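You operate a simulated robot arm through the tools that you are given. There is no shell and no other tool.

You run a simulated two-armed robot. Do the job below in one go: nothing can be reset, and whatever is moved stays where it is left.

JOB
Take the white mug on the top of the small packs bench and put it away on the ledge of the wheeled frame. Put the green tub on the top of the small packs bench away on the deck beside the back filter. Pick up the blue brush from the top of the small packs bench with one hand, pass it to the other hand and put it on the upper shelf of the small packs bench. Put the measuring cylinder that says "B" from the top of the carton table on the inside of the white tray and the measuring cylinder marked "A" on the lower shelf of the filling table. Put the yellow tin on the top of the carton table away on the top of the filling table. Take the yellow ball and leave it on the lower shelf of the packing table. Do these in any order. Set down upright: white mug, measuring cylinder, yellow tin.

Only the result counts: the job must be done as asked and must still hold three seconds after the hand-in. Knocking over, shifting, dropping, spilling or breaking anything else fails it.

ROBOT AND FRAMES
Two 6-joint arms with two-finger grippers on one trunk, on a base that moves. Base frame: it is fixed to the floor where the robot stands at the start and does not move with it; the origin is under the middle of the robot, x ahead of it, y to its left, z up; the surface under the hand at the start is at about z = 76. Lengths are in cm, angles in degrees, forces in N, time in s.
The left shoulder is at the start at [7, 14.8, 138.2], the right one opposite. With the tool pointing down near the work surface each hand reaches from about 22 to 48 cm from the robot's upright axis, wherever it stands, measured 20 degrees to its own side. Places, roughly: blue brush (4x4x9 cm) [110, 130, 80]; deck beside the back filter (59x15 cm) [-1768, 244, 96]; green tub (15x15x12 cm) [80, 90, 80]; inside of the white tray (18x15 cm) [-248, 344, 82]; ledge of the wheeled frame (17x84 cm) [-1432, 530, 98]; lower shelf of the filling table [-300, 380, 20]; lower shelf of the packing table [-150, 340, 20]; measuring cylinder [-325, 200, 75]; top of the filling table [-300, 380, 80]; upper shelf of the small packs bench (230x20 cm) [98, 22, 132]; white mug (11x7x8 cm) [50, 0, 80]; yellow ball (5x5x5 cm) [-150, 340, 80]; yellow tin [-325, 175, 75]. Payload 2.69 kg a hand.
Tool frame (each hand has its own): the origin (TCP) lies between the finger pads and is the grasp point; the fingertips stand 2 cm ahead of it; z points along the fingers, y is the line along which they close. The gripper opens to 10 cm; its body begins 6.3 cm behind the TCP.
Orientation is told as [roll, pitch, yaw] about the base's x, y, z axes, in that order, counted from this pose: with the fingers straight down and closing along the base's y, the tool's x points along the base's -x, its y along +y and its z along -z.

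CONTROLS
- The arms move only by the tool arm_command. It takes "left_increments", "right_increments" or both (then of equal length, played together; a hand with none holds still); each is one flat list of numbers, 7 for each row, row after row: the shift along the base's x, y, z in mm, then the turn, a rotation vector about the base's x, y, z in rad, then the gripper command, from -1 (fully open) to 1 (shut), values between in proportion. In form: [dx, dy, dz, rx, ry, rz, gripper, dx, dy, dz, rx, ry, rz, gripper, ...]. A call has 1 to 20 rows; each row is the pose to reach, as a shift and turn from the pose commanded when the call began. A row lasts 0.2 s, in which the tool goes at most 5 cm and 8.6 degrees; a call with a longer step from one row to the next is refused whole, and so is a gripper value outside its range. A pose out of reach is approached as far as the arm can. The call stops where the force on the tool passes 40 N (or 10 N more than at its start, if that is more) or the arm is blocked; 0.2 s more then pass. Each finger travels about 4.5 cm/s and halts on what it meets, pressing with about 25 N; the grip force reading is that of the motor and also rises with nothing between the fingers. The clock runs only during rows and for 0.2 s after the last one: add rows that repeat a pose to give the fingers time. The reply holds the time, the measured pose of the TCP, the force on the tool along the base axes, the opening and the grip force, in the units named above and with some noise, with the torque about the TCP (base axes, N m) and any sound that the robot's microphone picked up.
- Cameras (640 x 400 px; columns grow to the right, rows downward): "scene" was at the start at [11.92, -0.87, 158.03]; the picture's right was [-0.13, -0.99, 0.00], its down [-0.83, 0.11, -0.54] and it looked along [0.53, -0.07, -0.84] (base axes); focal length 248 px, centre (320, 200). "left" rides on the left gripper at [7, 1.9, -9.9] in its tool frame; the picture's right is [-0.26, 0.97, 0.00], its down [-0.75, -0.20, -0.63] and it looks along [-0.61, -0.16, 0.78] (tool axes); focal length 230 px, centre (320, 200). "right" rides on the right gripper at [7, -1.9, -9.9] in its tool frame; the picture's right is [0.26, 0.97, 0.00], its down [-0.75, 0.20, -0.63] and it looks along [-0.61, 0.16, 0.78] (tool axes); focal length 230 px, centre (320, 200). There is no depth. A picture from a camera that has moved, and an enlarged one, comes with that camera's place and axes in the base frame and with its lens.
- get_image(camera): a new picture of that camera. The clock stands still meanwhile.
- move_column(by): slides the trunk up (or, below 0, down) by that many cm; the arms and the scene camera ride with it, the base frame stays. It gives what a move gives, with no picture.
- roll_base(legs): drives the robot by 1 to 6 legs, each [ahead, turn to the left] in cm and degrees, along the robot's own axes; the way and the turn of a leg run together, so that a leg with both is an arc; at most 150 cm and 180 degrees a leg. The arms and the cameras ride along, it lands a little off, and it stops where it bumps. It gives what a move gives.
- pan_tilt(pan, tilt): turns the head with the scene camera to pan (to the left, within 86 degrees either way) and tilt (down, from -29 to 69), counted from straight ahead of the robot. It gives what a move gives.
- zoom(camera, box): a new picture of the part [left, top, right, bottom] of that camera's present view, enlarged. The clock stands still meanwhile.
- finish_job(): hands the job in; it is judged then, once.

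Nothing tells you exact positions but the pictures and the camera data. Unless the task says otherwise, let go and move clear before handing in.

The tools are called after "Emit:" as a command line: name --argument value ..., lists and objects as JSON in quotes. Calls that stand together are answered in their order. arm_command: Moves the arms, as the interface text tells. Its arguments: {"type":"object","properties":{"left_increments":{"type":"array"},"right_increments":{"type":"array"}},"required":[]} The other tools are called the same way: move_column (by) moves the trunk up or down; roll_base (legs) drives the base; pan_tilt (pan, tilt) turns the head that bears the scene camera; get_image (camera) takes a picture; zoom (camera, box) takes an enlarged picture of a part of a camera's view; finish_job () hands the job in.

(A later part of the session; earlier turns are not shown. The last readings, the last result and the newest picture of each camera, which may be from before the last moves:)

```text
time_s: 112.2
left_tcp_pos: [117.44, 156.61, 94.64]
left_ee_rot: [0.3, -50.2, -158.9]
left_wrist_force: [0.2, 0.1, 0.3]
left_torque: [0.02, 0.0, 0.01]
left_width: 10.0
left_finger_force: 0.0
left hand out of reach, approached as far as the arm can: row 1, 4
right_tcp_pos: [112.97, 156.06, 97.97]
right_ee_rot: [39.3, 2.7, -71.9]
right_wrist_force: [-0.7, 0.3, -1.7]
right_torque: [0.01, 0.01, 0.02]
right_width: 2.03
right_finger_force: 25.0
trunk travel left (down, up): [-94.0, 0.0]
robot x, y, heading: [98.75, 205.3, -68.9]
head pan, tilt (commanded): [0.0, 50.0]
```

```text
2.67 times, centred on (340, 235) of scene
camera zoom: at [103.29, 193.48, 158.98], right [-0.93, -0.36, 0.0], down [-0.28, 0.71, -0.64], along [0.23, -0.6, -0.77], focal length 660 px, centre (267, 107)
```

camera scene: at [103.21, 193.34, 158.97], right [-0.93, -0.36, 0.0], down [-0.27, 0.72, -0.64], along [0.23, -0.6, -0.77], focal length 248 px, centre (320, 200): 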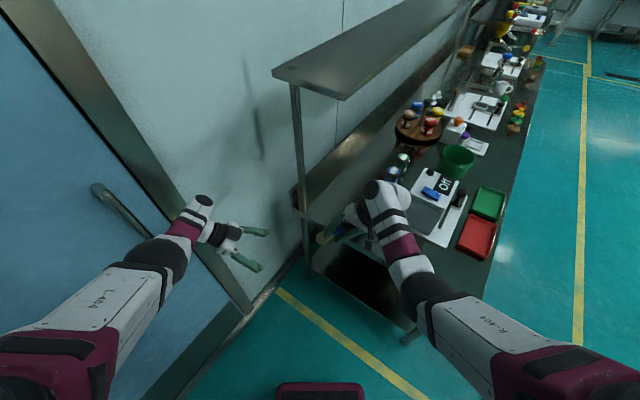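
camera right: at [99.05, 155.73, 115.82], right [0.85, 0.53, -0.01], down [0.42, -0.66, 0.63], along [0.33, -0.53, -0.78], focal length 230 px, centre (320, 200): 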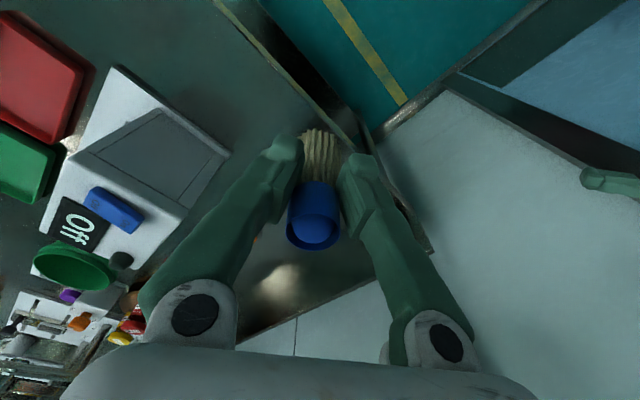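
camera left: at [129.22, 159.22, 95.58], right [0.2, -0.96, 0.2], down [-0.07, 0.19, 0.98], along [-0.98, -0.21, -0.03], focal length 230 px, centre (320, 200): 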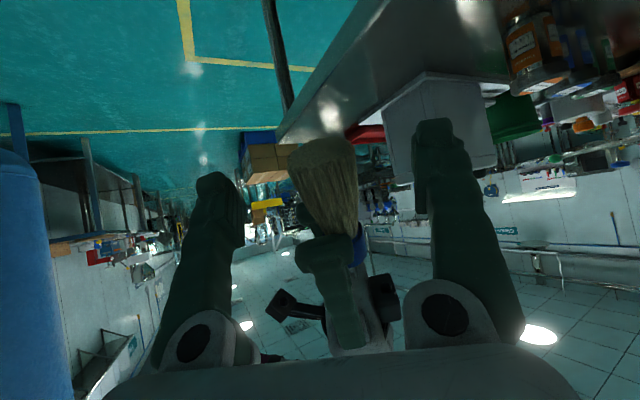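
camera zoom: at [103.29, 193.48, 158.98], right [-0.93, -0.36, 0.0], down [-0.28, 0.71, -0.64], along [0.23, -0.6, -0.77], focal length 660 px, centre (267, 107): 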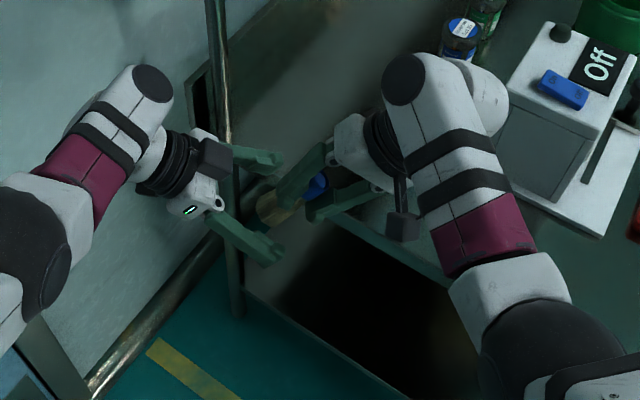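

The brush sits between the left fingers. I'll nudge the right hand 1.5 cm further in, then close the left hand on the bristle end.

Emit:
arm_command --right_increments '[6, 2, 5, 0, 0, 0, 1, 11, 4, 10, 0, 0, 0, 1, 11, 4, 10, 0, 0, 0, 1]'

Emit:
get_image --camera "left"

```text
time_s: 113.0
left_tcp_pos: [117.45, 156.68, 94.63]
left_ee_rot: [0.1, -49.9, -158.9]
left_wrist_force: [-0.3, 0.4, -0.3]
left_torque: [-0.01, -0.02, -0.01]
left_width: 9.98
left_finger_force: 0.0
right_tcp_pos: [114.08, 156.51, 98.98]
right_ee_rot: [39.5, 2.9, -71.8]
right_wrist_force: [0.2, 0.0, -0.4]
right_torque: [0.0, -0.01, 0.02]
right_width: 2.05
right_finger_force: 25.3
trunk travel left (down, up): [-94.0, 0.0]
robot x, y, heading: [98.21, 205.38, -68.8]
head pan, tilt (commanded): [0.0, 50.0]
```

```text
taken
camera left: at [129.16, 159.18, 95.56], right [0.2, -0.96, 0.2], down [-0.07, 0.19, 0.98], along [-0.98, -0.21, -0.03], focal length 230 px, centre (320, 200)
```

left: 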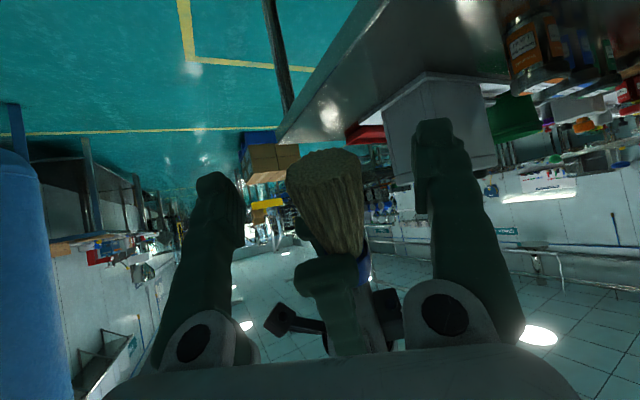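

Emit:
arm_command --left_increments '[0, 0, 0, 0, 0, 0, -1, 0, 0, 0, 0, 0, 0, -1, 0, 0, 0, 0, 0, 0, 0, 0, 0, 0, 0, 0, 0, 1, 0, 0, 0, 0, 0, 0, 1, 0, 0, 0, 0, 0, 0, 1, 0, 0, 0, 0, 0, 0, 1, 0, 0, 0, 0, 0, 0, 1, 0, 0, 0, 0, 0, 0, 1]' --right_increments '[3, 1, -4, 0, 0, 0, 1, 6, 2, -8, 0, 0, 0, 1, 6, 2, -8, 0, 0, 0, 1, 6, 2, -8, 0, 0, 0, 1, 6, 2, -8, 0, 0, 0, 1, 6, 2, -8, 0, 0, 0, 1, 6, 2, -8, 0, 0, 0, 1, 6, 2, -8, 0, 0, 0, 1, 6, 2, -8, 0, 0, 0, 1]'

Emit:
get_image --camera "left"

```text
time_s: 115.0
left_tcp_pos: [117.48, 156.55, 94.68]
left_ee_rot: [0.6, -50.0, -159.0]
left_wrist_force: [4.4, -24.9, -8.7]
left_torque: [0.14, -0.14, -0.04]
left_width: 2.24
left_finger_force: 25.0
right_tcp_pos: [114.83, 156.78, 98.23]
right_ee_rot: [39.4, 3.1, -71.6]
right_wrist_force: [-4.7, 24.9, 9.5]
right_torque: [0.68, 0.07, 0.71]
right_width: 2.0
right_finger_force: 25.3
trunk travel left (down, up): [-94.0, 0.0]
robot x, y, heading: [98.64, 205.09, -69.0]
head pan, tilt (commanded): [0.0, 50.0]
```

```text
taken
camera left: at [129.26, 159.07, 95.64], right [0.2, -0.96, 0.2], down [-0.08, 0.19, 0.98], along [-0.98, -0.21, -0.03], focal length 230 px, centre (320, 200)
```

left: 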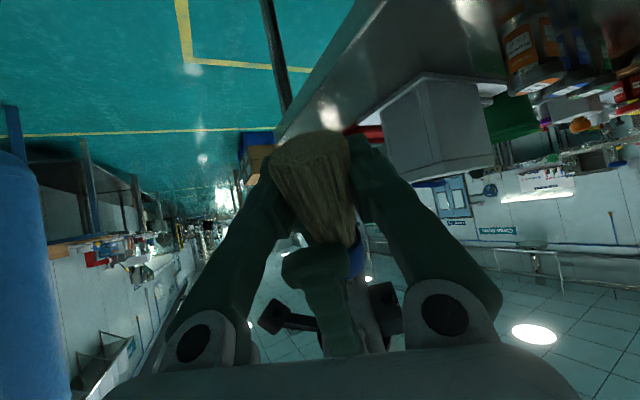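

Left hand has it (2.2 cm, 25 N). Opening the right hand slightly and withdrawing it along its own axis.

Emit:
arm_command --left_increments '[0, 0, 0, 0, 0, 0, 1, 0, 0, 0, 0, 0, 0, 1, 0, 0, 0, 0, 0, 0, 1, 0, 0, 0, 0, 0, 0, 1, 0, 0, 0, 0, 0, 0, 1, 0, 0, 0, 0, 0, 0, 1, 0, 0, 0, 0, 0, 0, 1]' --right_increments '[0, 0, 0, 0, 0, 0, 0.1, 0, 0, 0, 0, 0, 0, 0.1, 0, 0, 0, 0, 0, 0, 0.1, -15, -6, 20, 0, 0, 0, 0.1, -30, -12, 39, 0, 0, 0, 0.1, -45, -18, 58, 0, 0, 0, 0.1, -60, -23, 77, 0, 0, 0, 0.1]'

Emit:
get_image --camera "left"

Emit:
get_image --camera "scene"

```text
time_s: 116.6
left_tcp_pos: [117.28, 156.62, 94.68]
left_ee_rot: [0.2, -50.0, -158.9]
left_wrist_force: [0.1, -0.3, -0.4]
left_torque: [-0.03, -0.02, -0.04]
left_width: 2.27
left_finger_force: 25.0
right_tcp_pos: [108.78, 154.54, 106.24]
right_ee_rot: [39.5, 2.8, -71.8]
right_wrist_force: [0.1, 0.2, 0.1]
right_torque: [0.02, 0.01, -0.01]
right_width: 4.53
right_finger_force: 0.0
trunk travel left (down, up): [-94.0, 0.0]
robot x, y, heading: [99.03, 205.22, -68.8]
head pan, tilt (commanded): [0.0, 50.0]
```

```text
taken
camera left: at [129.11, 159.18, 95.58], right [0.2, -0.96, 0.2], down [-0.07, 0.19, 0.98], along [-0.98, -0.21, -0.03], focal length 230 px, centre (320, 200)
```

left: 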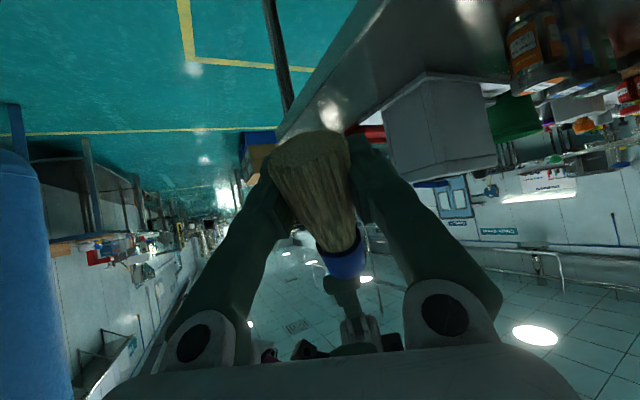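

```text
taken
camera scene: at [103.11, 193.39, 158.98], right [-0.93, -0.36, 0.0], down [-0.27, 0.72, -0.64], along [0.23, -0.6, -0.77], focal length 248 px, centre (320, 200)
```

scene: 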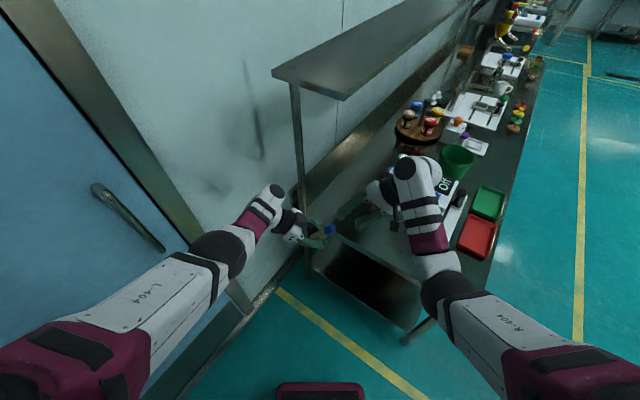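

Handover done: the left hand alone holds the brush. Now I return both hands to tool-down, apart from each other.

Emit:
arm_command --left_increments '[28, 14, 0, 0.052, -0.135, 0, 1, 55, 28, 0, 0.105, -0.27, 0, 1, 83, 42, 0, 0.158, -0.406, 0, 1, 110, 57, -5, 0.21, -0.542, 0, 1, 138, 71, -15, 0.263, -0.678, 0, 1, 165, 85, -20, 0.316, -0.813, 0, 1]' --right_increments '[-23, -4, -5, -0.042, 0.107, 0, 0, -47, -8, -15, -0.083, 0.214, 0, -0.3, -70, -12, -25, -0.125, 0.321, 0, -0.6, -94, -15, -40, -0.167, 0.429, 0, -1, -117, -19, -60, -0.208, 0.536, 0, -1, -141, -23, -80, -0.25, 0.643, 0, -1]'

Emit:
get_image --camera "left"

```text
time_s: 118.0
left_tcp_pos: [133.85, 165.17, 92.88]
left_ee_rot: [0.1, 0.1, -158.8]
left_wrist_force: [0.4, -0.5, -0.2]
left_torque: [0.0, 0.01, -0.01]
left_width: 2.26
left_finger_force: 25.1
right_tcp_pos: [94.53, 152.08, 97.98]
right_ee_rot: [-0.2, 0.1, -72.8]
right_wrist_force: [0.2, 0.3, 0.0]
right_torque: [-0.02, -0.03, 0.0]
right_width: 10.0
right_finger_force: 0.1
trunk travel left (down, up): [-94.0, 0.0]
robot x, y, heading: [98.45, 204.99, -69.0]
head pan, tilt (commanded): [0.0, 50.0]
```

```text
taken
camera left: at [140.96, 165.84, 102.66], right [0.11, -0.99, 0.0], down [-0.77, -0.08, 0.63], along [-0.62, -0.07, -0.78], focal length 230 px, centre (320, 200)
```

left: 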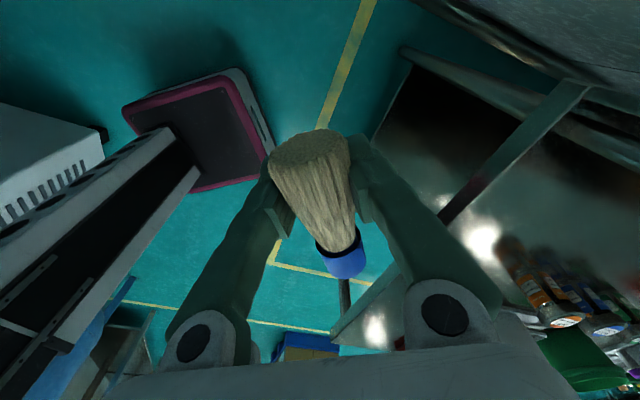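

Emit:
arm_command --left_increments '[5, -11, 43, 0, 0, 0, 1, 11, -22, 86, 0, 0, 0, 1, 16, -33, 129, 0, 0, 0, 1, 22, -44, 172, 0, 0, 0, 1, 27, -55, 215, 0, 0, 0, 1, 32, -65, 258, 0, 0, 0, 1, 38, -76, 301, 0, 0, 0, 1, 43, -87, 344, 0, 0, 0, 1, 49, -98, 387, 0, 0, 0, 1, 54, -109, 430, 0, 0, 0, 1]' --right_increments '[-3, 7, -7, 0, 0, 0, -1, -6, 15, -14, 0, 0, 0, -1, -9, 22, -21, 0, 0, 0, -1, -12, 30, -28, 0, 0, 0, -1, -15, 37, -35, 0, 0, 0, -1, -18, 45, -42, 0, 0, 0, -1, -21, 52, -49, 0, 0, 0, -1, -24, 60, -56, 0, 0, 0, -1, -27, 67, -63, 0, 0, 0, -1, -29, 75, -70, 0, 0, 0, -1]'

Emit:
get_image --camera "scene"

```text
time_s: 120.2
left_tcp_pos: [138.48, 156.81, 135.4]
left_ee_rot: [0.2, 0.0, -159.0]
left_wrist_force: [0.0, -0.2, -0.7]
left_torque: [0.0, -0.02, 0.03]
left_width: 2.26
left_finger_force: 25.4
left hand out of reach, approached as far as the arm can: row 4, 5, 6, 7, 8, 10
right_tcp_pos: [91.6, 159.67, 91.01]
right_ee_rot: [0.1, 0.0, -72.9]
right_wrist_force: [-0.3, 0.7, 0.4]
right_torque: [0.0, 0.01, 0.02]
right_width: 9.99
right_finger_force: 0.0
trunk travel left (down, up): [-94.0, 0.0]
robot x, y, heading: [98.66, 205.2, -69.1]
head pan, tilt (commanded): [0.0, 50.0]
```

```text
taken
camera scene: at [103.07, 193.63, 159.0], right [-0.93, -0.36, 0.0], down [-0.27, 0.71, -0.64], along [0.23, -0.6, -0.77], focal length 248 px, centre (320, 200)
```

scene: 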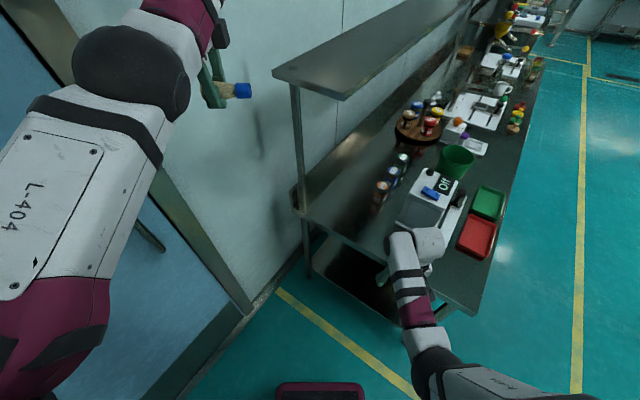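

The left hand reaches shelf height tool-down, carrying the brush level. I'll raise it a little more, turn toward the shelf end and roll in so the brush hangs over the shelf.

Emit:
arm_command --left_increments '[5, -13, 10, 0, 0, 0, 1, 9, -24, 20, 0, 0, 0, 1, 9, -24, 36, 0, 0, 0, 1]'

Emit:
roll_base --legs '[[0, -16.9]]'

Emit:
pan_tilt --pan 20 --tilt 40

Emit:
get_image --camera "scene"

Emit:
get_image --camera "left"

```text
time_s: 121.0
left_tcp_pos: [138.48, 157.23, 137.14]
left_ee_rot: [0.1, -0.2, -158.8]
left_wrist_force: [0.5, -0.2, -0.9]
left_torque: [-0.03, 0.03, -0.03]
left_width: 2.25
left_finger_force: 24.5
left hand out of reach, approached as far as the arm can: row 1, 2, 3
right_tcp_pos: [91.66, 159.7, 90.95]
right_ee_rot: [0.0, 0.1, -73.0]
right_wrist_force: [0.4, -0.4, 1.1]
right_torque: [-0.04, 0.01, 0.0]
right_width: 10.0
right_finger_force: 0.1
trunk travel left (down, up): [-94.0, 0.0]
robot x, y, heading: [98.91, 205.42, -69.0]
head pan, tilt (commanded): [0.0, 50.0]
```

```text
time_s: 122.4
left_tcp_pos: [122.97, 147.72, 137.05]
left_ee_rot: [0.1, -0.1, -175.7]
left_wrist_force: [-0.2, -0.5, -0.8]
left_torque: [0.01, 0.0, -0.03]
left_width: 2.25
left_finger_force: 24.9
right_tcp_pos: [78.82, 163.38, 90.87]
right_ee_rot: [0.1, 0.0, -89.8]
right_wrist_force: [-0.1, 0.3, -0.3]
right_torque: [-0.05, -0.01, -0.02]
right_width: 9.99
right_finger_force: 0.1
trunk travel left (down, up): [-94.0, 0.0]
robot x, y, heading: [98.4, 205.14, -85.8]
head pan, tilt (commanded): [0.0, 50.0]
```

```text
time_s: 123.2
left_tcp_pos: [122.86, 147.55, 137.22]
left_ee_rot: [0.1, -0.2, -175.7]
left_wrist_force: [-0.7, -0.4, -1.5]
left_torque: [-0.01, 0.02, 0.03]
left_width: 2.23
left_finger_force: 24.8
right_tcp_pos: [78.59, 163.45, 90.96]
right_ee_rot: [0.1, 0.1, -89.7]
right_wrist_force: [-0.4, -0.9, 0.2]
right_torque: [0.02, 0.06, 0.02]
right_width: 10.0
right_finger_force: 0.1
trunk travel left (down, up): [-94.0, 0.0]
robot x, y, heading: [98.61, 205.5, -85.8]
head pan, tilt (commanded): [20.0, 40.0]
```

```text
taken
camera scene: at [102.46, 192.47, 160.39], right [-0.91, -0.41, 0.0], down [-0.26, 0.59, -0.77], along [0.31, -0.7, -0.64], focal length 248 px, centre (320, 200)
```

scene: 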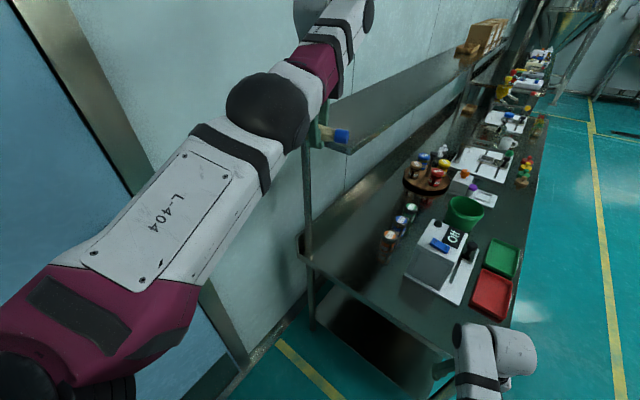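

```text
taken
camera left: at [129.79, 146.24, 146.96], right [-0.18, -0.98, 0.0], down [-0.76, 0.14, 0.63], along [-0.62, 0.11, -0.78], focal length 230 px, centre (320, 200)
```

left: 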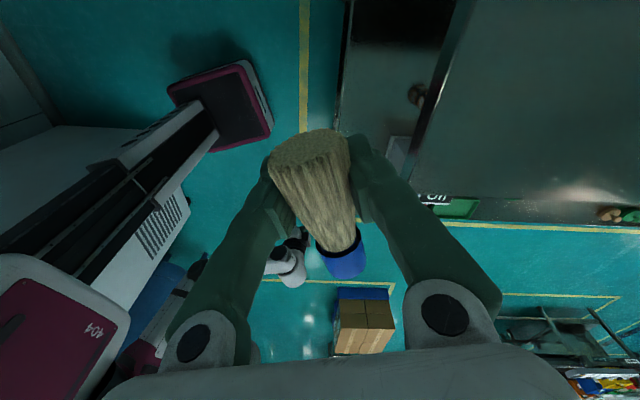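

Emit:
roll_base --legs '[[21, 0]]'

Emit:
get_image --camera "left"

Emit:
get_image --camera "scene"

```text
time_s: 124.8
left_tcp_pos: [123.9, 127.1, 137.44]
left_ee_rot: [0.4, -0.1, -175.9]
left_wrist_force: [0.2, 0.2, -0.4]
left_torque: [-0.1, -0.03, -0.01]
left_width: 2.21
left_finger_force: 24.9
right_tcp_pos: [79.98, 142.97, 91.15]
right_ee_rot: [0.1, -0.2, -89.9]
right_wrist_force: [0.3, 0.6, 0.0]
right_torque: [-0.03, 0.01, 0.01]
right_width: 10.0
right_finger_force: 0.0
trunk travel left (down, up): [-94.0, 0.0]
robot x, y, heading: [100.44, 184.12, -86.0]
head pan, tilt (commanded): [20.0, 40.0]
```

```text
taken
camera left: at [130.99, 125.8, 147.33], right [-0.19, -0.98, 0.01], down [-0.76, 0.15, 0.63], along [-0.62, 0.11, -0.78], focal length 230 px, centre (320, 200)
```

left: 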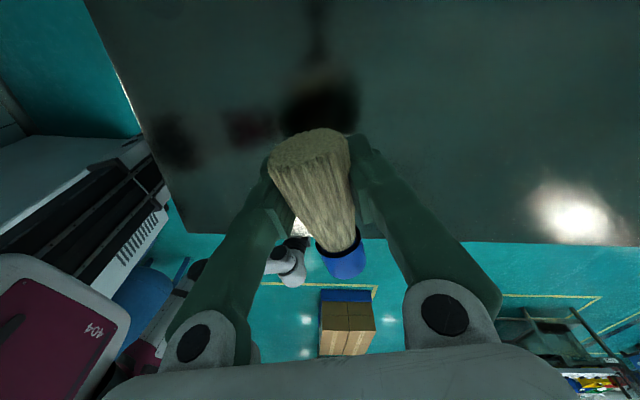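

```text
taken
camera scene: at [103.87, 172.22, 160.47], right [-0.91, -0.41, 0.0], down [-0.26, 0.58, -0.77], along [0.31, -0.7, -0.64], focal length 248 px, centre (320, 200)
```

scene: 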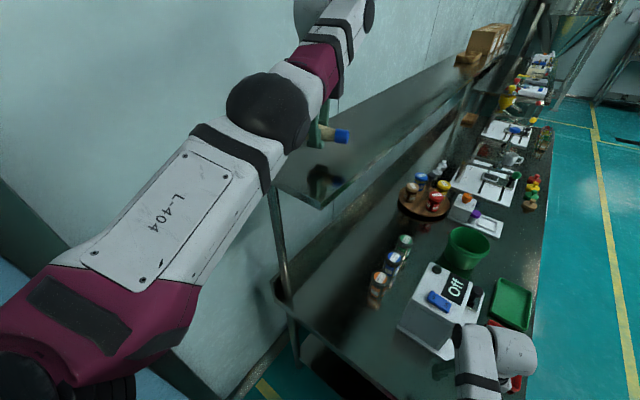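

Brush is over the shelf, about 10 cm in from its front edge. Shifting slightly deeper and lowering gently.

Emit:
arm_command --left_increments '[15, -4, 0, 0, 0, 0, 1, 29, -8, -5, 0, 0, 0, 1, 29, -8, -12, 0, 0, 0, 1, 29, -8, -18, 0, 0, 0, 1, 29, -8, -24, 0, 0, 0, 1]'

Emit:
get_image --camera "left"

Emit:
zoom --camera "scene" --box '[230, 60, 430, 220]'

```text
time_s: 126.0
left_tcp_pos: [127.21, 125.92, 134.8]
left_ee_rot: [0.2, -0.1, -176.0]
left_wrist_force: [0.2, 0.5, -1.1]
left_torque: [-0.03, 0.0, 0.02]
left_width: 2.24
left_finger_force: 25.1
left hand out of reach, approached as far as the arm can: row 1, 2, 3, 4, 5
right_tcp_pos: [80.06, 142.56, 90.91]
right_ee_rot: [0.0, 0.1, -90.0]
right_wrist_force: [0.2, -0.6, 0.0]
right_torque: [0.0, 0.02, -0.01]
right_width: 10.0
right_finger_force: 0.1
trunk travel left (down, up): [-94.0, 0.0]
robot x, y, heading: [100.24, 184.07, -86.2]
head pan, tilt (commanded): [20.0, 40.0]
```

```text
taken
camera left: at [134.21, 124.54, 144.52], right [-0.19, -0.98, 0.0], down [-0.76, 0.15, 0.63], along [-0.62, 0.12, -0.78], focal length 230 px, centre (320, 200)
```

left: 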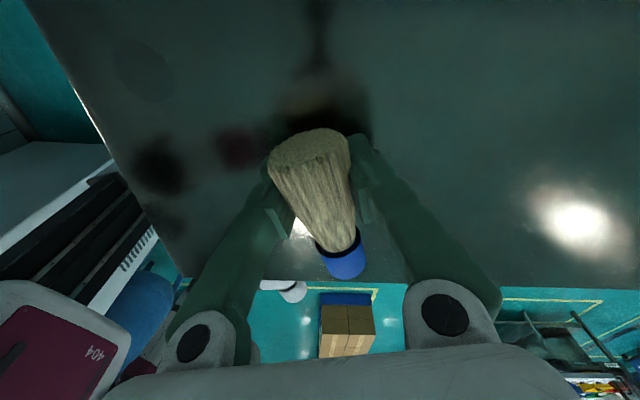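

```text
2.50 times, centred on (330, 140) of scene
camera zoom: at [104.0, 171.43, 160.39], right [-0.91, -0.41, 0.0], down [-0.26, 0.59, -0.77], along [0.31, -0.7, -0.64], focal length 619 px, centre (295, 350)
```

zoom: 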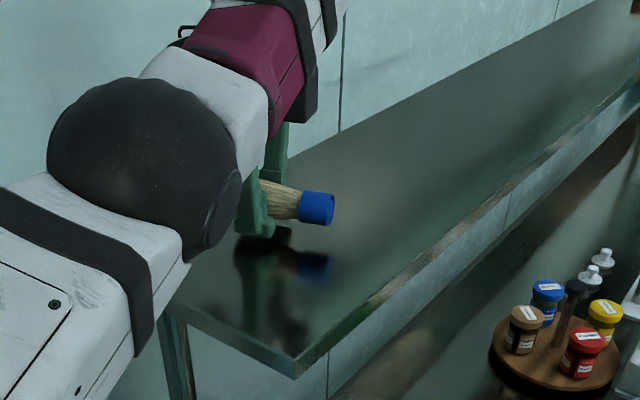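

Emit:
arm_command --left_increments '[0, 0, -4, 0, 0, 0, 1, 0, 0, -8, 0, 0, 0, 1, 0, 0, -8, 0, 0, 0, 1]'

Emit:
zoom --camera "scene" --box '[280, 90, 380, 170]'

```text
time_s: 126.8
left_tcp_pos: [127.08, 126.05, 134.01]
left_ee_rot: [0.1, -0.1, -175.9]
left_wrist_force: [-0.9, 0.5, -1.0]
left_torque: [0.02, 0.0, -0.01]
left_width: 2.22
left_finger_force: 24.6
right_tcp_pos: [79.94, 142.55, 90.95]
right_ee_rot: [0.0, 0.1, -90.0]
right_wrist_force: [-0.2, -0.4, 0.3]
right_torque: [0.03, 0.01, 0.02]
right_width: 10.0
right_finger_force: 0.1
trunk travel left (down, up): [-94.0, 0.0]
robot x, y, heading: [100.13, 183.83, -86.3]
head pan, tilt (commanded): [20.0, 40.0]
```

```text
5.00 times, centred on (330, 130) of scene
camera zoom: at [103.98, 171.43, 160.39], right [-0.91, -0.41, 0.0], down [-0.26, 0.59, -0.77], along [0.31, -0.7, -0.64], focal length 1238 px, centre (270, 550)
```

zoom: 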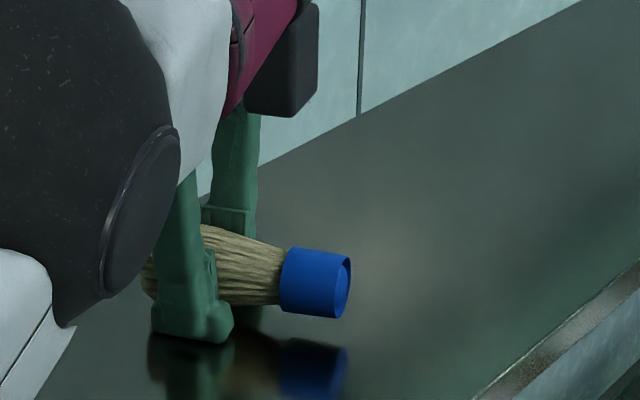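

Emit:
arm_command --left_increments '[0, 0, -1, 0, 0, 0, 0.4, 0, 0, -1, 0, 0, 0, 0.2, 0, 0, -1, 0, 0, 0, 0, 0, 0, -1, 0, 0, 0, -0.2, 0, 0, -1, 0, 0, 0, -0.2, 0, 0, -1, 0, 0, 0, -0.2]'

Emit:
zoom --camera "scene" --box '[280, 90, 380, 170]'

Emit:
get_image --camera "left"

```text
time_s: 128.2
left_tcp_pos: [127.02, 125.9, 133.93]
left_ee_rot: [0.2, 0.1, -175.9]
left_wrist_force: [4.1, -15.6, 26.0]
left_torque: [0.51, -0.03, -0.16]
left_width: 4.87
left_finger_force: 0.1
right_tcp_pos: [79.99, 142.54, 90.86]
right_ee_rot: [0.2, 0.2, -89.9]
right_wrist_force: [-0.1, 0.0, 0.4]
right_torque: [0.0, -0.02, -0.01]
right_width: 10.0
right_finger_force: 0.0
trunk travel left (down, up): [-94.0, 0.0]
robot x, y, heading: [100.19, 184.15, -86.1]
head pan, tilt (commanded): [20.0, 40.0]
```

```text
5.00 times, centred on (330, 130) of scene
camera zoom: at [103.84, 171.26, 160.4], right [-0.91, -0.41, 0.0], down [-0.26, 0.59, -0.77], along [0.31, -0.7, -0.64], focal length 1238 px, centre (270, 550)
```

zoom: 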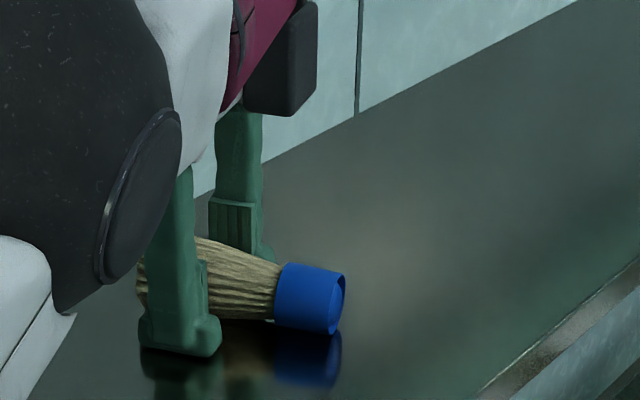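

```text
taken
camera left: at [133.96, 124.47, 143.81], right [-0.19, -0.98, 0.01], down [-0.76, 0.15, 0.63], along [-0.62, 0.11, -0.78], focal length 230 px, centre (320, 200)
```

left: 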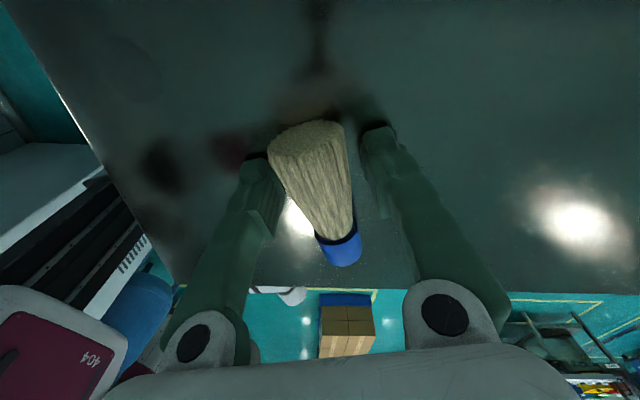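

The brush rests on the shelf. Lifting the left hand clear.

Emit:
arm_command --left_increments '[0, 0, 5, 0, 0, 0, -0.2, 0, 0, 8, 0, 0, 0, -0.5, 0, 0, 8, 0, 0, 0, -0.7, 0, 0, 30, 0, 0, 0, -0.7, 0, 0, 60, 0, 0, 0, -0.7, 0, 0, 80, 0, 0, 0, -0.7]'

Emit:
get_image --camera "left"

Emit:
get_image --camera "scene"

```text
time_s: 129.7
left_tcp_pos: [126.59, 128.41, 140.77]
left_ee_rot: [0.2, 0.1, -176.0]
left_wrist_force: [0.2, -0.3, 0.2]
left_torque: [-0.03, -0.03, 0.02]
left_width: 8.49
left_finger_force: 0.0
left hand out of reach, approached as far as the arm can: row 4, 5, 6
right_tcp_pos: [80.06, 142.65, 90.95]
right_ee_rot: [0.2, 0.2, -89.9]
right_wrist_force: [0.5, -0.8, -0.4]
right_torque: [0.0, 0.01, 0.0]
right_width: 9.99
right_finger_force: 0.0
trunk travel left (down, up): [-94.0, 0.0]
robot x, y, heading: [100.05, 184.36, -85.8]
head pan, tilt (commanded): [20.0, 40.0]
```

```text
taken
camera left: at [133.62, 127.03, 150.61], right [-0.19, -0.98, 0.0], down [-0.76, 0.15, 0.63], along [-0.62, 0.12, -0.78], focal length 230 px, centre (320, 200)
```

left: 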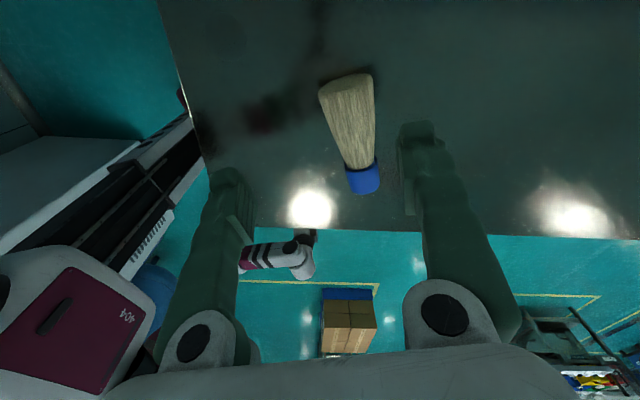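

```text
taken
camera scene: at [103.86, 171.53, 160.4], right [-0.91, -0.41, 0.0], down [-0.26, 0.59, -0.77], along [0.31, -0.7, -0.64], focal length 248 px, centre (320, 200)
```

scene: 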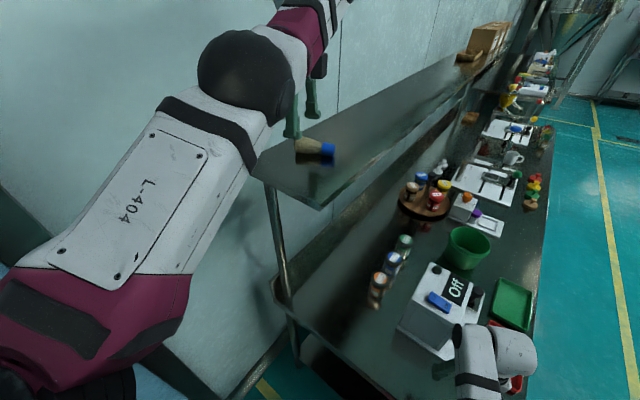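

The brush lies safely on the upper shelf. Next I back out, tuck the arms and go round to the bench front for the tub and mug.

Emit:
roll_base --legs '[[-25, 0]]'

Emit:
get_image --camera "scene"

```text
time_s: 131.5
left_tcp_pos: [125.11, 153.07, 140.41]
left_ee_rot: [0.0, -0.2, -175.7]
left_wrist_force: [-0.3, -0.9, -0.5]
left_torque: [0.04, 0.01, 0.0]
left_width: 8.51
left_finger_force: 0.1
right_tcp_pos: [78.3, 167.27, 90.76]
right_ee_rot: [0.0, 0.4, -90.0]
right_wrist_force: [0.3, -0.9, 0.1]
right_torque: [0.03, -0.01, -0.02]
right_width: 10.02
right_finger_force: 0.1
trunk travel left (down, up): [-94.0, 0.0]
robot x, y, heading: [98.32, 209.29, -85.7]
head pan, tilt (commanded): [20.0, 40.0]
```

```text
taken
camera scene: at [102.25, 196.0, 160.33], right [-0.91, -0.41, 0.0], down [-0.26, 0.59, -0.76], along [0.31, -0.7, -0.65], focal length 248 px, centre (320, 200)
```

scene: 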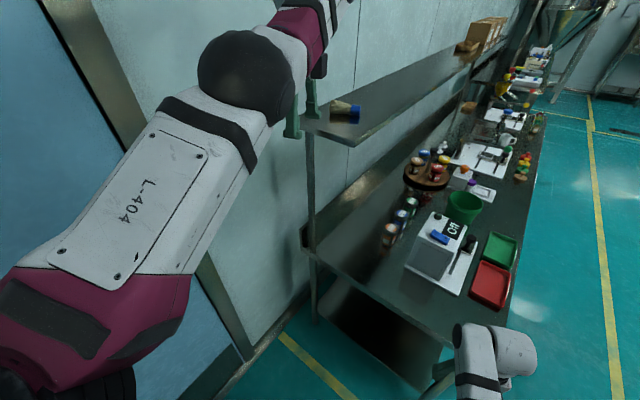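

Emit:
arm_command --left_increments '[-3, 6, -41, 0, 0, 0.143, -1, -6, 12, -82, 0, 0, 0.286, -1, -9, 18, -123, 0, 0, 0.428, -1, -12, 26, -164, 0, 0, 0.571, -1, -15, 34, -205, 0, 0, 0.714, -1, -18, 42, -246, 0, 0, 0.857, -1, -21, 52, -287, 0, 0, 1.0, -1, -24, 62, -328, 0, 0, 1.142, -1, -27, 72, -369, 0, 0, 1.285, -1, -30, 80, -405, 0, 0, 1.428, -1, -32, 88, -440, 0, 0, 1.57, -1]'

Emit:
roll_base --legs '[[0, -86]]'

Emit:
pan_tilt --pan 0 --tilt 35

Emit:
get_image --camera "scene"

```text
time_s: 133.9
left_tcp_pos: [122.35, 155.75, 93.79]
left_ee_rot: [0.4, -0.1, -85.7]
left_wrist_force: [0.2, -0.8, -0.2]
left_torque: [0.02, -0.01, -0.01]
left_width: 10.02
left_finger_force: 0.1
left hand out of reach, approached as far as the arm can: row 1, 2, 3, 4, 5, 6, 7, 8, 9, 10, 11
right_tcp_pos: [78.47, 167.78, 90.87]
right_ee_rot: [0.0, 0.1, -89.9]
right_wrist_force: [0.6, -0.3, -0.6]
right_torque: [0.02, 0.01, 0.03]
right_width: 10.0
right_finger_force: 0.0
trunk travel left (down, up): [-94.0, 0.0]
robot x, y, heading: [98.31, 209.53, -85.9]
head pan, tilt (commanded): [20.0, 40.0]
```

```text
time_s: 138.0
left_tcp_pos: [46.48, 182.03, 93.88]
left_ee_rot: [0.2, 0.1, -172.2]
left_wrist_force: [0.1, 0.5, 0.3]
left_torque: [-0.01, 0.02, -0.02]
left_width: 10.01
left_finger_force: 0.0
right_tcp_pos: [55.61, 226.7, 90.94]
right_ee_rot: [0.0, 0.1, -176.2]
right_wrist_force: [0.1, -0.2, 0.0]
right_torque: [0.0, -0.01, -0.01]
right_width: 10.0
right_finger_force: 0.0
trunk travel left (down, up): [-94.0, 0.0]
robot x, y, heading: [98.06, 209.81, -172.1]
head pan, tilt (commanded): [20.0, 40.0]
```

```text
time_s: 138.8
left_tcp_pos: [46.45, 182.06, 93.87]
left_ee_rot: [0.3, 0.1, -172.2]
left_wrist_force: [0.3, -0.6, -0.7]
left_torque: [-0.01, -0.02, -0.01]
left_width: 10.0
left_finger_force: 0.1
right_tcp_pos: [55.46, 226.71, 90.95]
right_ee_rot: [0.1, 0.1, -176.3]
right_wrist_force: [0.2, -0.1, -0.4]
right_torque: [-0.03, -0.01, 0.04]
right_width: 10.0
right_finger_force: 0.0
trunk travel left (down, up): [-94.0, 0.0]
robot x, y, heading: [98.1, 209.34, -172.2]
head pan, tilt (commanded): [0.0, 35.0]
```

```text
taken
camera scene: at [84.67, 207.58, 161.15], right [-0.13, 0.99, 0.0], down [0.57, 0.08, -0.82], along [-0.81, -0.11, -0.57], focal length 248 px, centre (320, 200)
```

scene: 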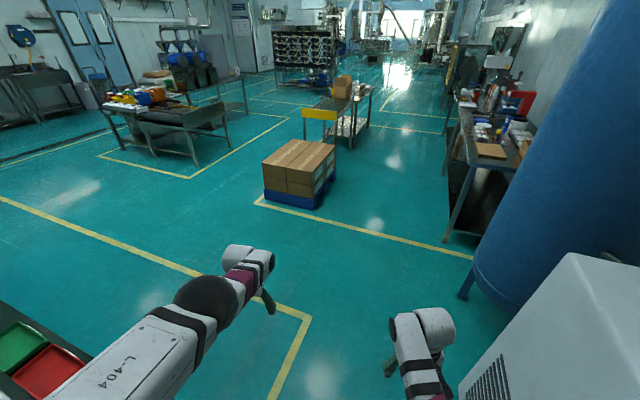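

Emit:
roll_base --legs '[[70, 0], [0, 67.7], [108, 0]]'

Emit:
pan_tilt --pan 50 --tilt 45

Emit:
get_image --camera "scene"

```text
time_s: 150.7
left_tcp_pos: [8.79, 35.82, 93.85]
left_ee_rot: [0.4, 0.0, -104.0]
left_wrist_force: [-1.2, 0.1, 0.3]
left_torque: [-0.01, -0.04, 0.0]
left_width: 10.0
left_finger_force: 0.0
right_tcp_pos: [-29.26, 60.98, 91.01]
right_ee_rot: [0.1, 0.0, -108.0]
right_wrist_force: [-0.3, 0.4, 0.4]
right_torque: [-0.03, -0.02, 0.04]
right_width: 9.98
right_finger_force: 0.1
trunk travel left (down, up): [-94.0, 0.0]
robot x, y, heading: [2.64, 94.02, -104.0]
head pan, tilt (commanded): [0.0, 35.0]
```

```text
time_s: 151.9
left_tcp_pos: [8.75, 35.91, 93.83]
left_ee_rot: [0.3, 0.0, -104.0]
left_wrist_force: [0.4, -0.5, -0.6]
left_torque: [0.03, -0.01, 0.01]
left_width: 10.0
left_finger_force: 0.1
right_tcp_pos: [-29.32, 60.85, 90.88]
right_ee_rot: [0.2, 0.1, -108.1]
right_wrist_force: [0.2, -0.3, -0.6]
right_torque: [0.02, -0.01, -0.02]
right_width: 10.0
right_finger_force: 0.1
trunk travel left (down, up): [-94.0, 0.0]
robot x, y, heading: [2.89, 94.17, -104.1]
head pan, tilt (commanded): [50.0, 45.0]
```

```text
taken
camera scene: at [6.23, 82.81, 159.67], right [-0.81, -0.59, 0.0], down [-0.41, 0.57, -0.71], along [0.41, -0.57, -0.71], focal length 248 px, centre (320, 200)
```

scene: 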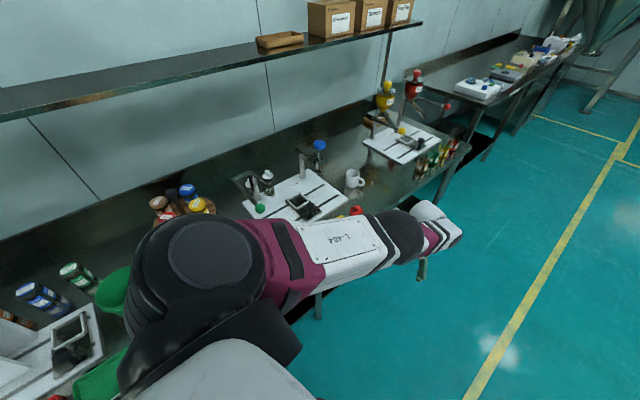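

Emit:
arm_command --left_increments '[7, 26, 10, 0, 0, 0, -1, 13, 52, 20, 0, 0, 0, -1, 20, 78, 30, 0, 0, 0, -1]'

Emit:
roll_base --legs '[[0, 89.6]]'

Emit:
pan_tilt --pan 15 --tilt 45

Emit:
get_image --camera "scene"

Emit:
get_image --camera "left"

```text
time_s: 152.7
left_tcp_pos: [10.45, 43.6, 96.81]
left_ee_rot: [0.4, 0.2, -104.0]
left_wrist_force: [0.2, -0.1, -0.5]
left_torque: [-0.03, -0.03, 0.01]
left_width: 9.99
left_finger_force: 0.1
right_tcp_pos: [-29.48, 60.95, 90.86]
right_ee_rot: [0.2, 0.2, -108.0]
right_wrist_force: [-0.5, -0.3, 0.1]
right_torque: [-0.01, -0.02, -0.01]
right_width: 9.99
right_finger_force: 0.0
trunk travel left (down, up): [-94.0, 0.0]
robot x, y, heading: [2.79, 94.13, -103.9]
head pan, tilt (commanded): [50.0, 45.0]
```

```text
time_s: 157.0
left_tcp_pos: [53.23, 102.96, 96.79]
left_ee_rot: [0.3, 0.1, -13.1]
left_wrist_force: [-1.0, -0.2, 0.0]
left_torque: [0.0, -0.01, 0.01]
left_width: 10.0
left_finger_force: 0.0
right_tcp_pos: [36.61, 62.82, 90.94]
right_ee_rot: [0.0, 0.0, -17.1]
right_wrist_force: [-0.6, 0.2, 0.7]
right_torque: [-0.03, 0.01, 0.01]
right_width: 9.97
right_finger_force: 0.1
trunk travel left (down, up): [-94.0, 0.0]
robot x, y, heading: [3.03, 94.08, -13.1]
head pan, tilt (commanded): [50.0, 45.0]
```

```text
time_s: 158.0
left_tcp_pos: [53.31, 102.99, 96.84]
left_ee_rot: [0.2, 0.2, -13.1]
left_wrist_force: [0.0, -0.3, 0.0]
left_torque: [-0.02, -0.01, 0.03]
left_width: 10.02
left_finger_force: 0.1
right_tcp_pos: [36.54, 62.84, 90.97]
right_ee_rot: [0.1, 0.1, -17.1]
right_wrist_force: [-1.0, 0.4, 0.5]
right_torque: [-0.01, 0.0, 0.01]
right_width: 9.97
right_finger_force: 0.1
trunk travel left (down, up): [-94.0, 0.0]
robot x, y, heading: [2.79, 94.01, -13.3]
head pan, tilt (commanded): [15.0, 45.0]
```

```text
taken
camera scene: at [15.7, 93.39, 159.67], right [0.03, -1.0, 0.0], down [-0.71, -0.02, -0.71], along [0.71, 0.02, -0.71], focal length 248 px, centre (320, 200)
```

scene: 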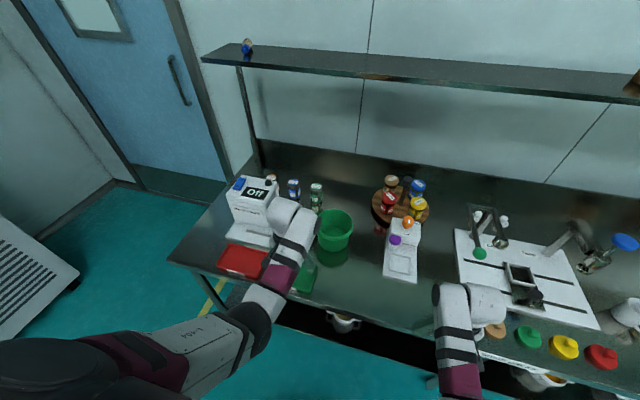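

```text
taken
camera left: at [46.75, 106.16, 106.63], right [0.47, 0.88, 0.0], down [0.69, -0.37, 0.63], along [0.56, -0.29, -0.78], focal length 230 px, centre (320, 200)
```

left: 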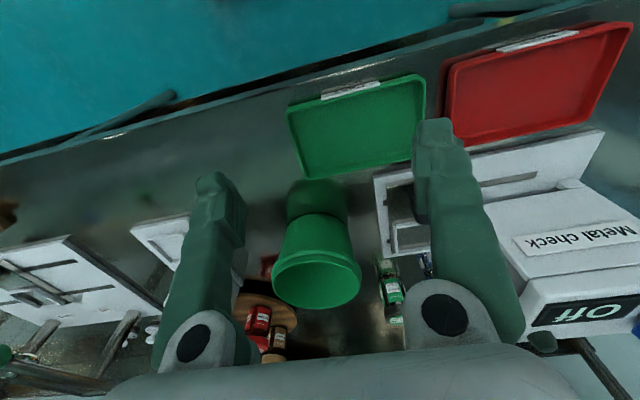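

I'm square to the bench with the tub ahead on the left. I'll lift the right hand out of the way and roll in until the left hand can reach the tub's left rim.

Emit:
arm_command --right_increments '[18, -7, 20, 0, 0, 0, -1, 36, -14, 40, 0, 0, 0, -1, 54, -20, 60, 0, 0, 0, -1, 71, -27, 80, 0, 0, 0, -1]'

Emit:
roll_base --legs '[[21.5, 0]]'

Emit:
get_image --camera "scene"

Emit:
get_image --camera "left"

```text
time_s: 159.0
left_tcp_pos: [53.25, 102.87, 96.73]
left_ee_rot: [0.2, 0.1, -13.1]
left_wrist_force: [0.2, 0.3, -0.1]
left_torque: [0.01, 0.02, 0.01]
left_width: 10.0
left_finger_force: 0.0
right_tcp_pos: [43.57, 60.11, 98.72]
right_ee_rot: [0.0, 0.2, -17.2]
right_wrist_force: [0.2, -0.7, -0.5]
right_torque: [-0.03, 0.01, -0.03]
right_width: 10.02
right_finger_force: 0.1
trunk travel left (down, up): [-94.0, 0.0]
robot x, y, heading: [2.62, 94.35, -13.4]
head pan, tilt (commanded): [15.0, 45.0]
```

```text
time_s: 160.6
left_tcp_pos: [73.63, 98.14, 97.01]
left_ee_rot: [0.3, 0.0, -13.1]
left_wrist_force: [-0.9, 0.3, 0.5]
left_torque: [-0.01, -0.01, 0.04]
left_width: 9.99
left_finger_force: 0.1
right_tcp_pos: [63.75, 55.39, 98.77]
right_ee_rot: [0.1, -0.1, -17.2]
right_wrist_force: [-0.1, -0.2, 0.3]
right_torque: [-0.04, -0.04, -0.01]
right_width: 10.02
right_finger_force: 0.1
trunk travel left (down, up): [-94.0, 0.0]
robot x, y, heading: [23.3, 89.15, -13.1]
head pan, tilt (commanded): [15.0, 45.0]
```

```text
taken
camera scene: at [35.75, 88.66, 159.73], right [0.03, -1.0, 0.0], down [-0.7, -0.02, -0.71], along [0.71, 0.02, -0.7], focal length 248 px, centre (320, 200)
```

scene: 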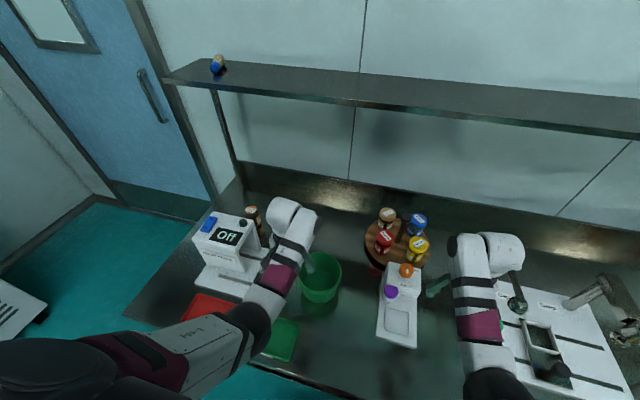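

```text
taken
camera left: at [67.03, 101.34, 106.8], right [0.47, 0.88, 0.0], down [0.68, -0.37, 0.63], along [0.56, -0.29, -0.78], focal length 230 px, centre (320, 200)
```

left: 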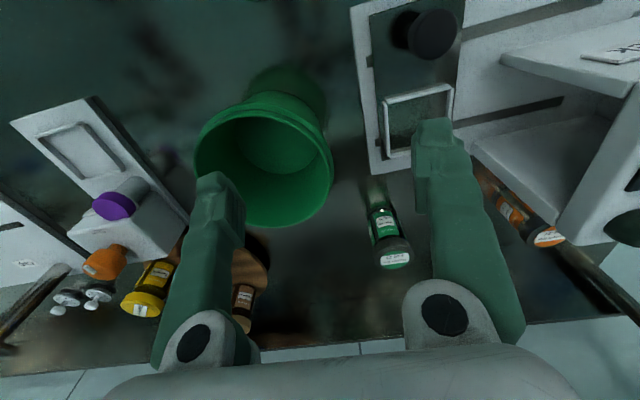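

Emit:
arm_command --left_increments '[17, -2, 0, 0, 0, 0, -0.3, 34, -4, 0, 0, 0, 0, -0.3, 34, -4, -30, 0, 0, 0, -0.3, 34, -4, -60, 0, 0, 0, -0.3, 34, -4, -60, 0, 0, 0, -0.3]'

Emit:
get_image --camera "left"

Emit:
zoom --camera "scene" --box '[230, 180, 410, 310]'

```text
time_s: 161.8
left_tcp_pos: [77.1, 97.51, 91.08]
left_ee_rot: [0.3, 0.1, -13.1]
left_wrist_force: [-0.4, -0.4, 0.9]
left_torque: [0.01, 0.0, -0.04]
left_width: 6.5
left_finger_force: 0.0
right_tcp_pos: [63.98, 55.2, 98.68]
right_ee_rot: [0.0, 0.1, -17.2]
right_wrist_force: [0.2, -0.7, -1.1]
right_torque: [-0.01, -0.01, 0.0]
right_width: 10.0
right_finger_force: 0.1
trunk travel left (down, up): [-94.0, 0.0]
robot x, y, heading: [23.3, 89.33, -13.1]
head pan, tilt (commanded): [15.0, 45.0]
```

```text
taken
camera left: at [70.63, 100.82, 100.79], right [0.47, 0.88, 0.0], down [0.69, -0.37, 0.63], along [0.56, -0.29, -0.78], focal length 230 px, centre (320, 200)
```

left: 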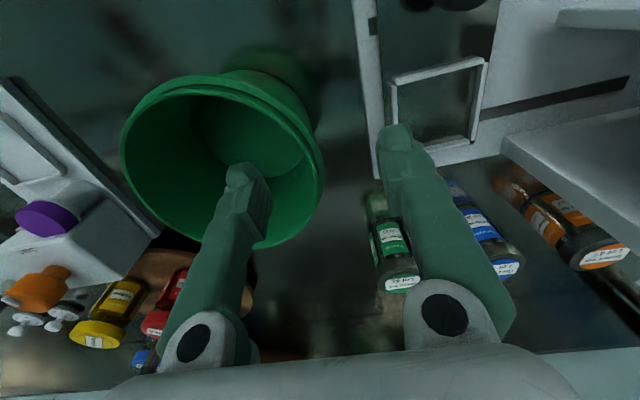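

```text
3.08 times, centred on (320, 245) of scene
camera zoom: at [36.3, 88.52, 159.67], right [0.03, -1.0, 0.0], down [-0.71, -0.02, -0.71], along [0.71, 0.02, -0.71], focal length 762 px, centre (320, 62)
```

zoom: 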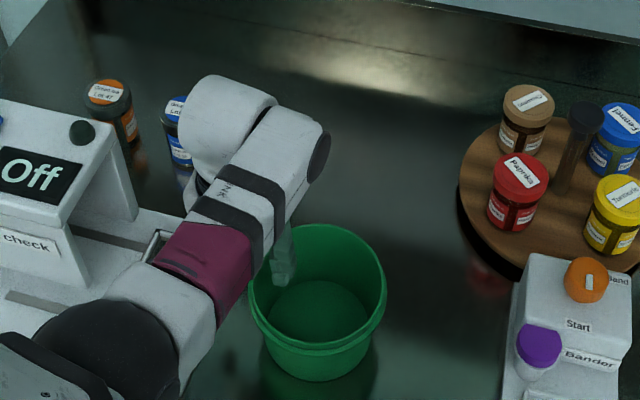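

Emit:
arm_command --left_increments '[-1, -4, -20, 0, 0, 0, -0.3, -1, -4, -35, 0, 0, 0, -0.3, -1, -4, -48, 0, 0, 0, -0.3, -1, -4, -48, 0, 0, 0, 0.3, -1, -4, -48, 0, 0, 0, 1, -1, -4, -48, 0, 0, 0, 1, -1, -4, -48, 0, 0, 0, 1, -1, -4, -48, 0, 0, 0, 1, -1, -4, -48, 0, 0, 0, 1]'

Emit:
get_image --camera "left"

```text
time_s: 163.8
left_tcp_pos: [76.96, 97.27, 86.13]
left_ee_rot: [0.3, 0.1, -13.0]
left_wrist_force: [0.0, 0.0, 1.3]
left_torque: [-0.05, 0.15, -0.07]
left_width: 0.6
left_finger_force: 24.5
right_tcp_pos: [64.13, 55.18, 98.65]
right_ee_rot: [0.1, 0.0, -17.2]
right_wrist_force: [0.3, 0.6, 0.2]
right_torque: [0.01, 0.01, 0.01]
right_width: 10.0
right_finger_force: 0.1
trunk travel left (down, up): [-94.0, 0.0]
robot x, y, heading: [22.98, 89.19, -13.1]
head pan, tilt (commanded): [15.0, 45.0]
```

```text
taken
camera left: at [70.47, 100.49, 95.89], right [0.47, 0.88, 0.0], down [0.69, -0.37, 0.63], along [0.56, -0.29, -0.78], focal length 230 px, centre (320, 200)
```

left: 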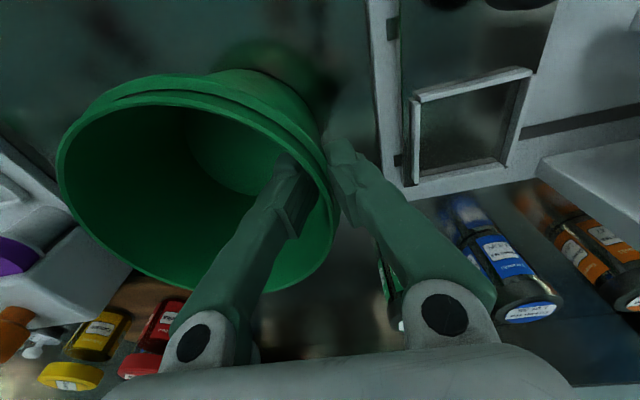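

The rim is gripped (0.6 cm). Lifting a little to see whether the tub hangs level.

Emit:
arm_command --left_increments '[0, 0, 10, 0, 0, 0, 1, 0, 0, 25, 0, 0, 0, 1, 0, 0, 40, 0, 0, 0, 1, 0, 0, 40, 0, 0, 0, 1]'

Emit:
get_image --camera "left"

Emit:
zoom --camera "scene" --box '[230, 180, 410, 310]'

```text
time_s: 164.8
left_tcp_pos: [77.18, 97.14, 89.99]
left_ee_rot: [0.3, 0.2, -13.0]
left_wrist_force: [-1.0, -0.3, -1.7]
left_torque: [0.08, -0.02, 0.0]
left_width: 0.62
left_finger_force: 25.0
right_tcp_pos: [64.11, 55.23, 98.75]
right_ee_rot: [0.1, 0.1, -17.1]
right_wrist_force: [0.1, 0.4, 0.8]
right_torque: [0.02, 0.02, -0.02]
right_width: 9.98
right_finger_force: 0.0
trunk travel left (down, up): [-94.0, 0.0]
robot x, y, heading: [23.31, 89.37, -13.0]
head pan, tilt (commanded): [15.0, 45.0]
```

```text
taken
camera left: at [70.76, 100.39, 99.72], right [0.47, 0.88, 0.0], down [0.69, -0.37, 0.63], along [0.55, -0.29, -0.78], focal length 230 px, centre (320, 200)
```

left: 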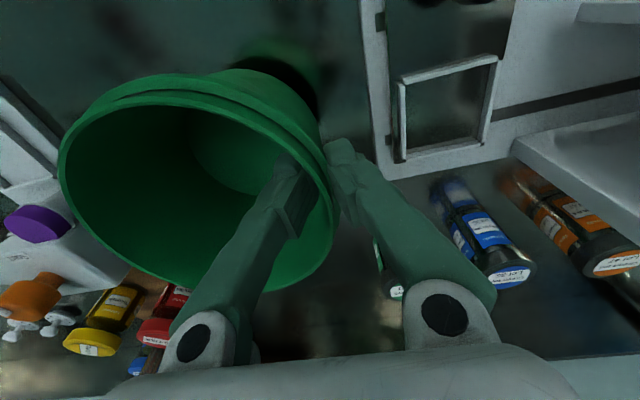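

```text
3.08 times, centred on (320, 245) of scene
camera zoom: at [36.42, 88.51, 159.66], right [0.03, -1.0, 0.0], down [-0.71, -0.02, -0.71], along [0.71, 0.02, -0.71], focal length 762 px, centre (320, 62)
```

zoom: 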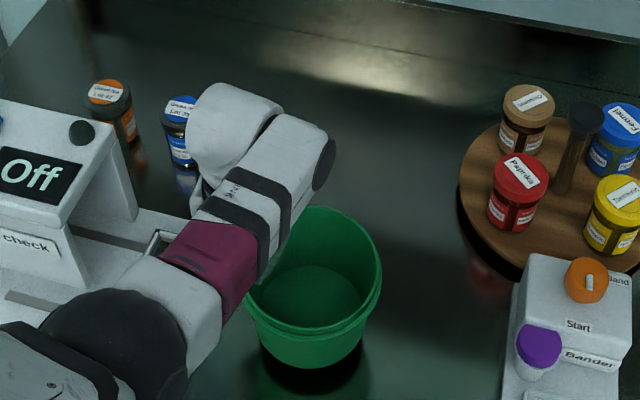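

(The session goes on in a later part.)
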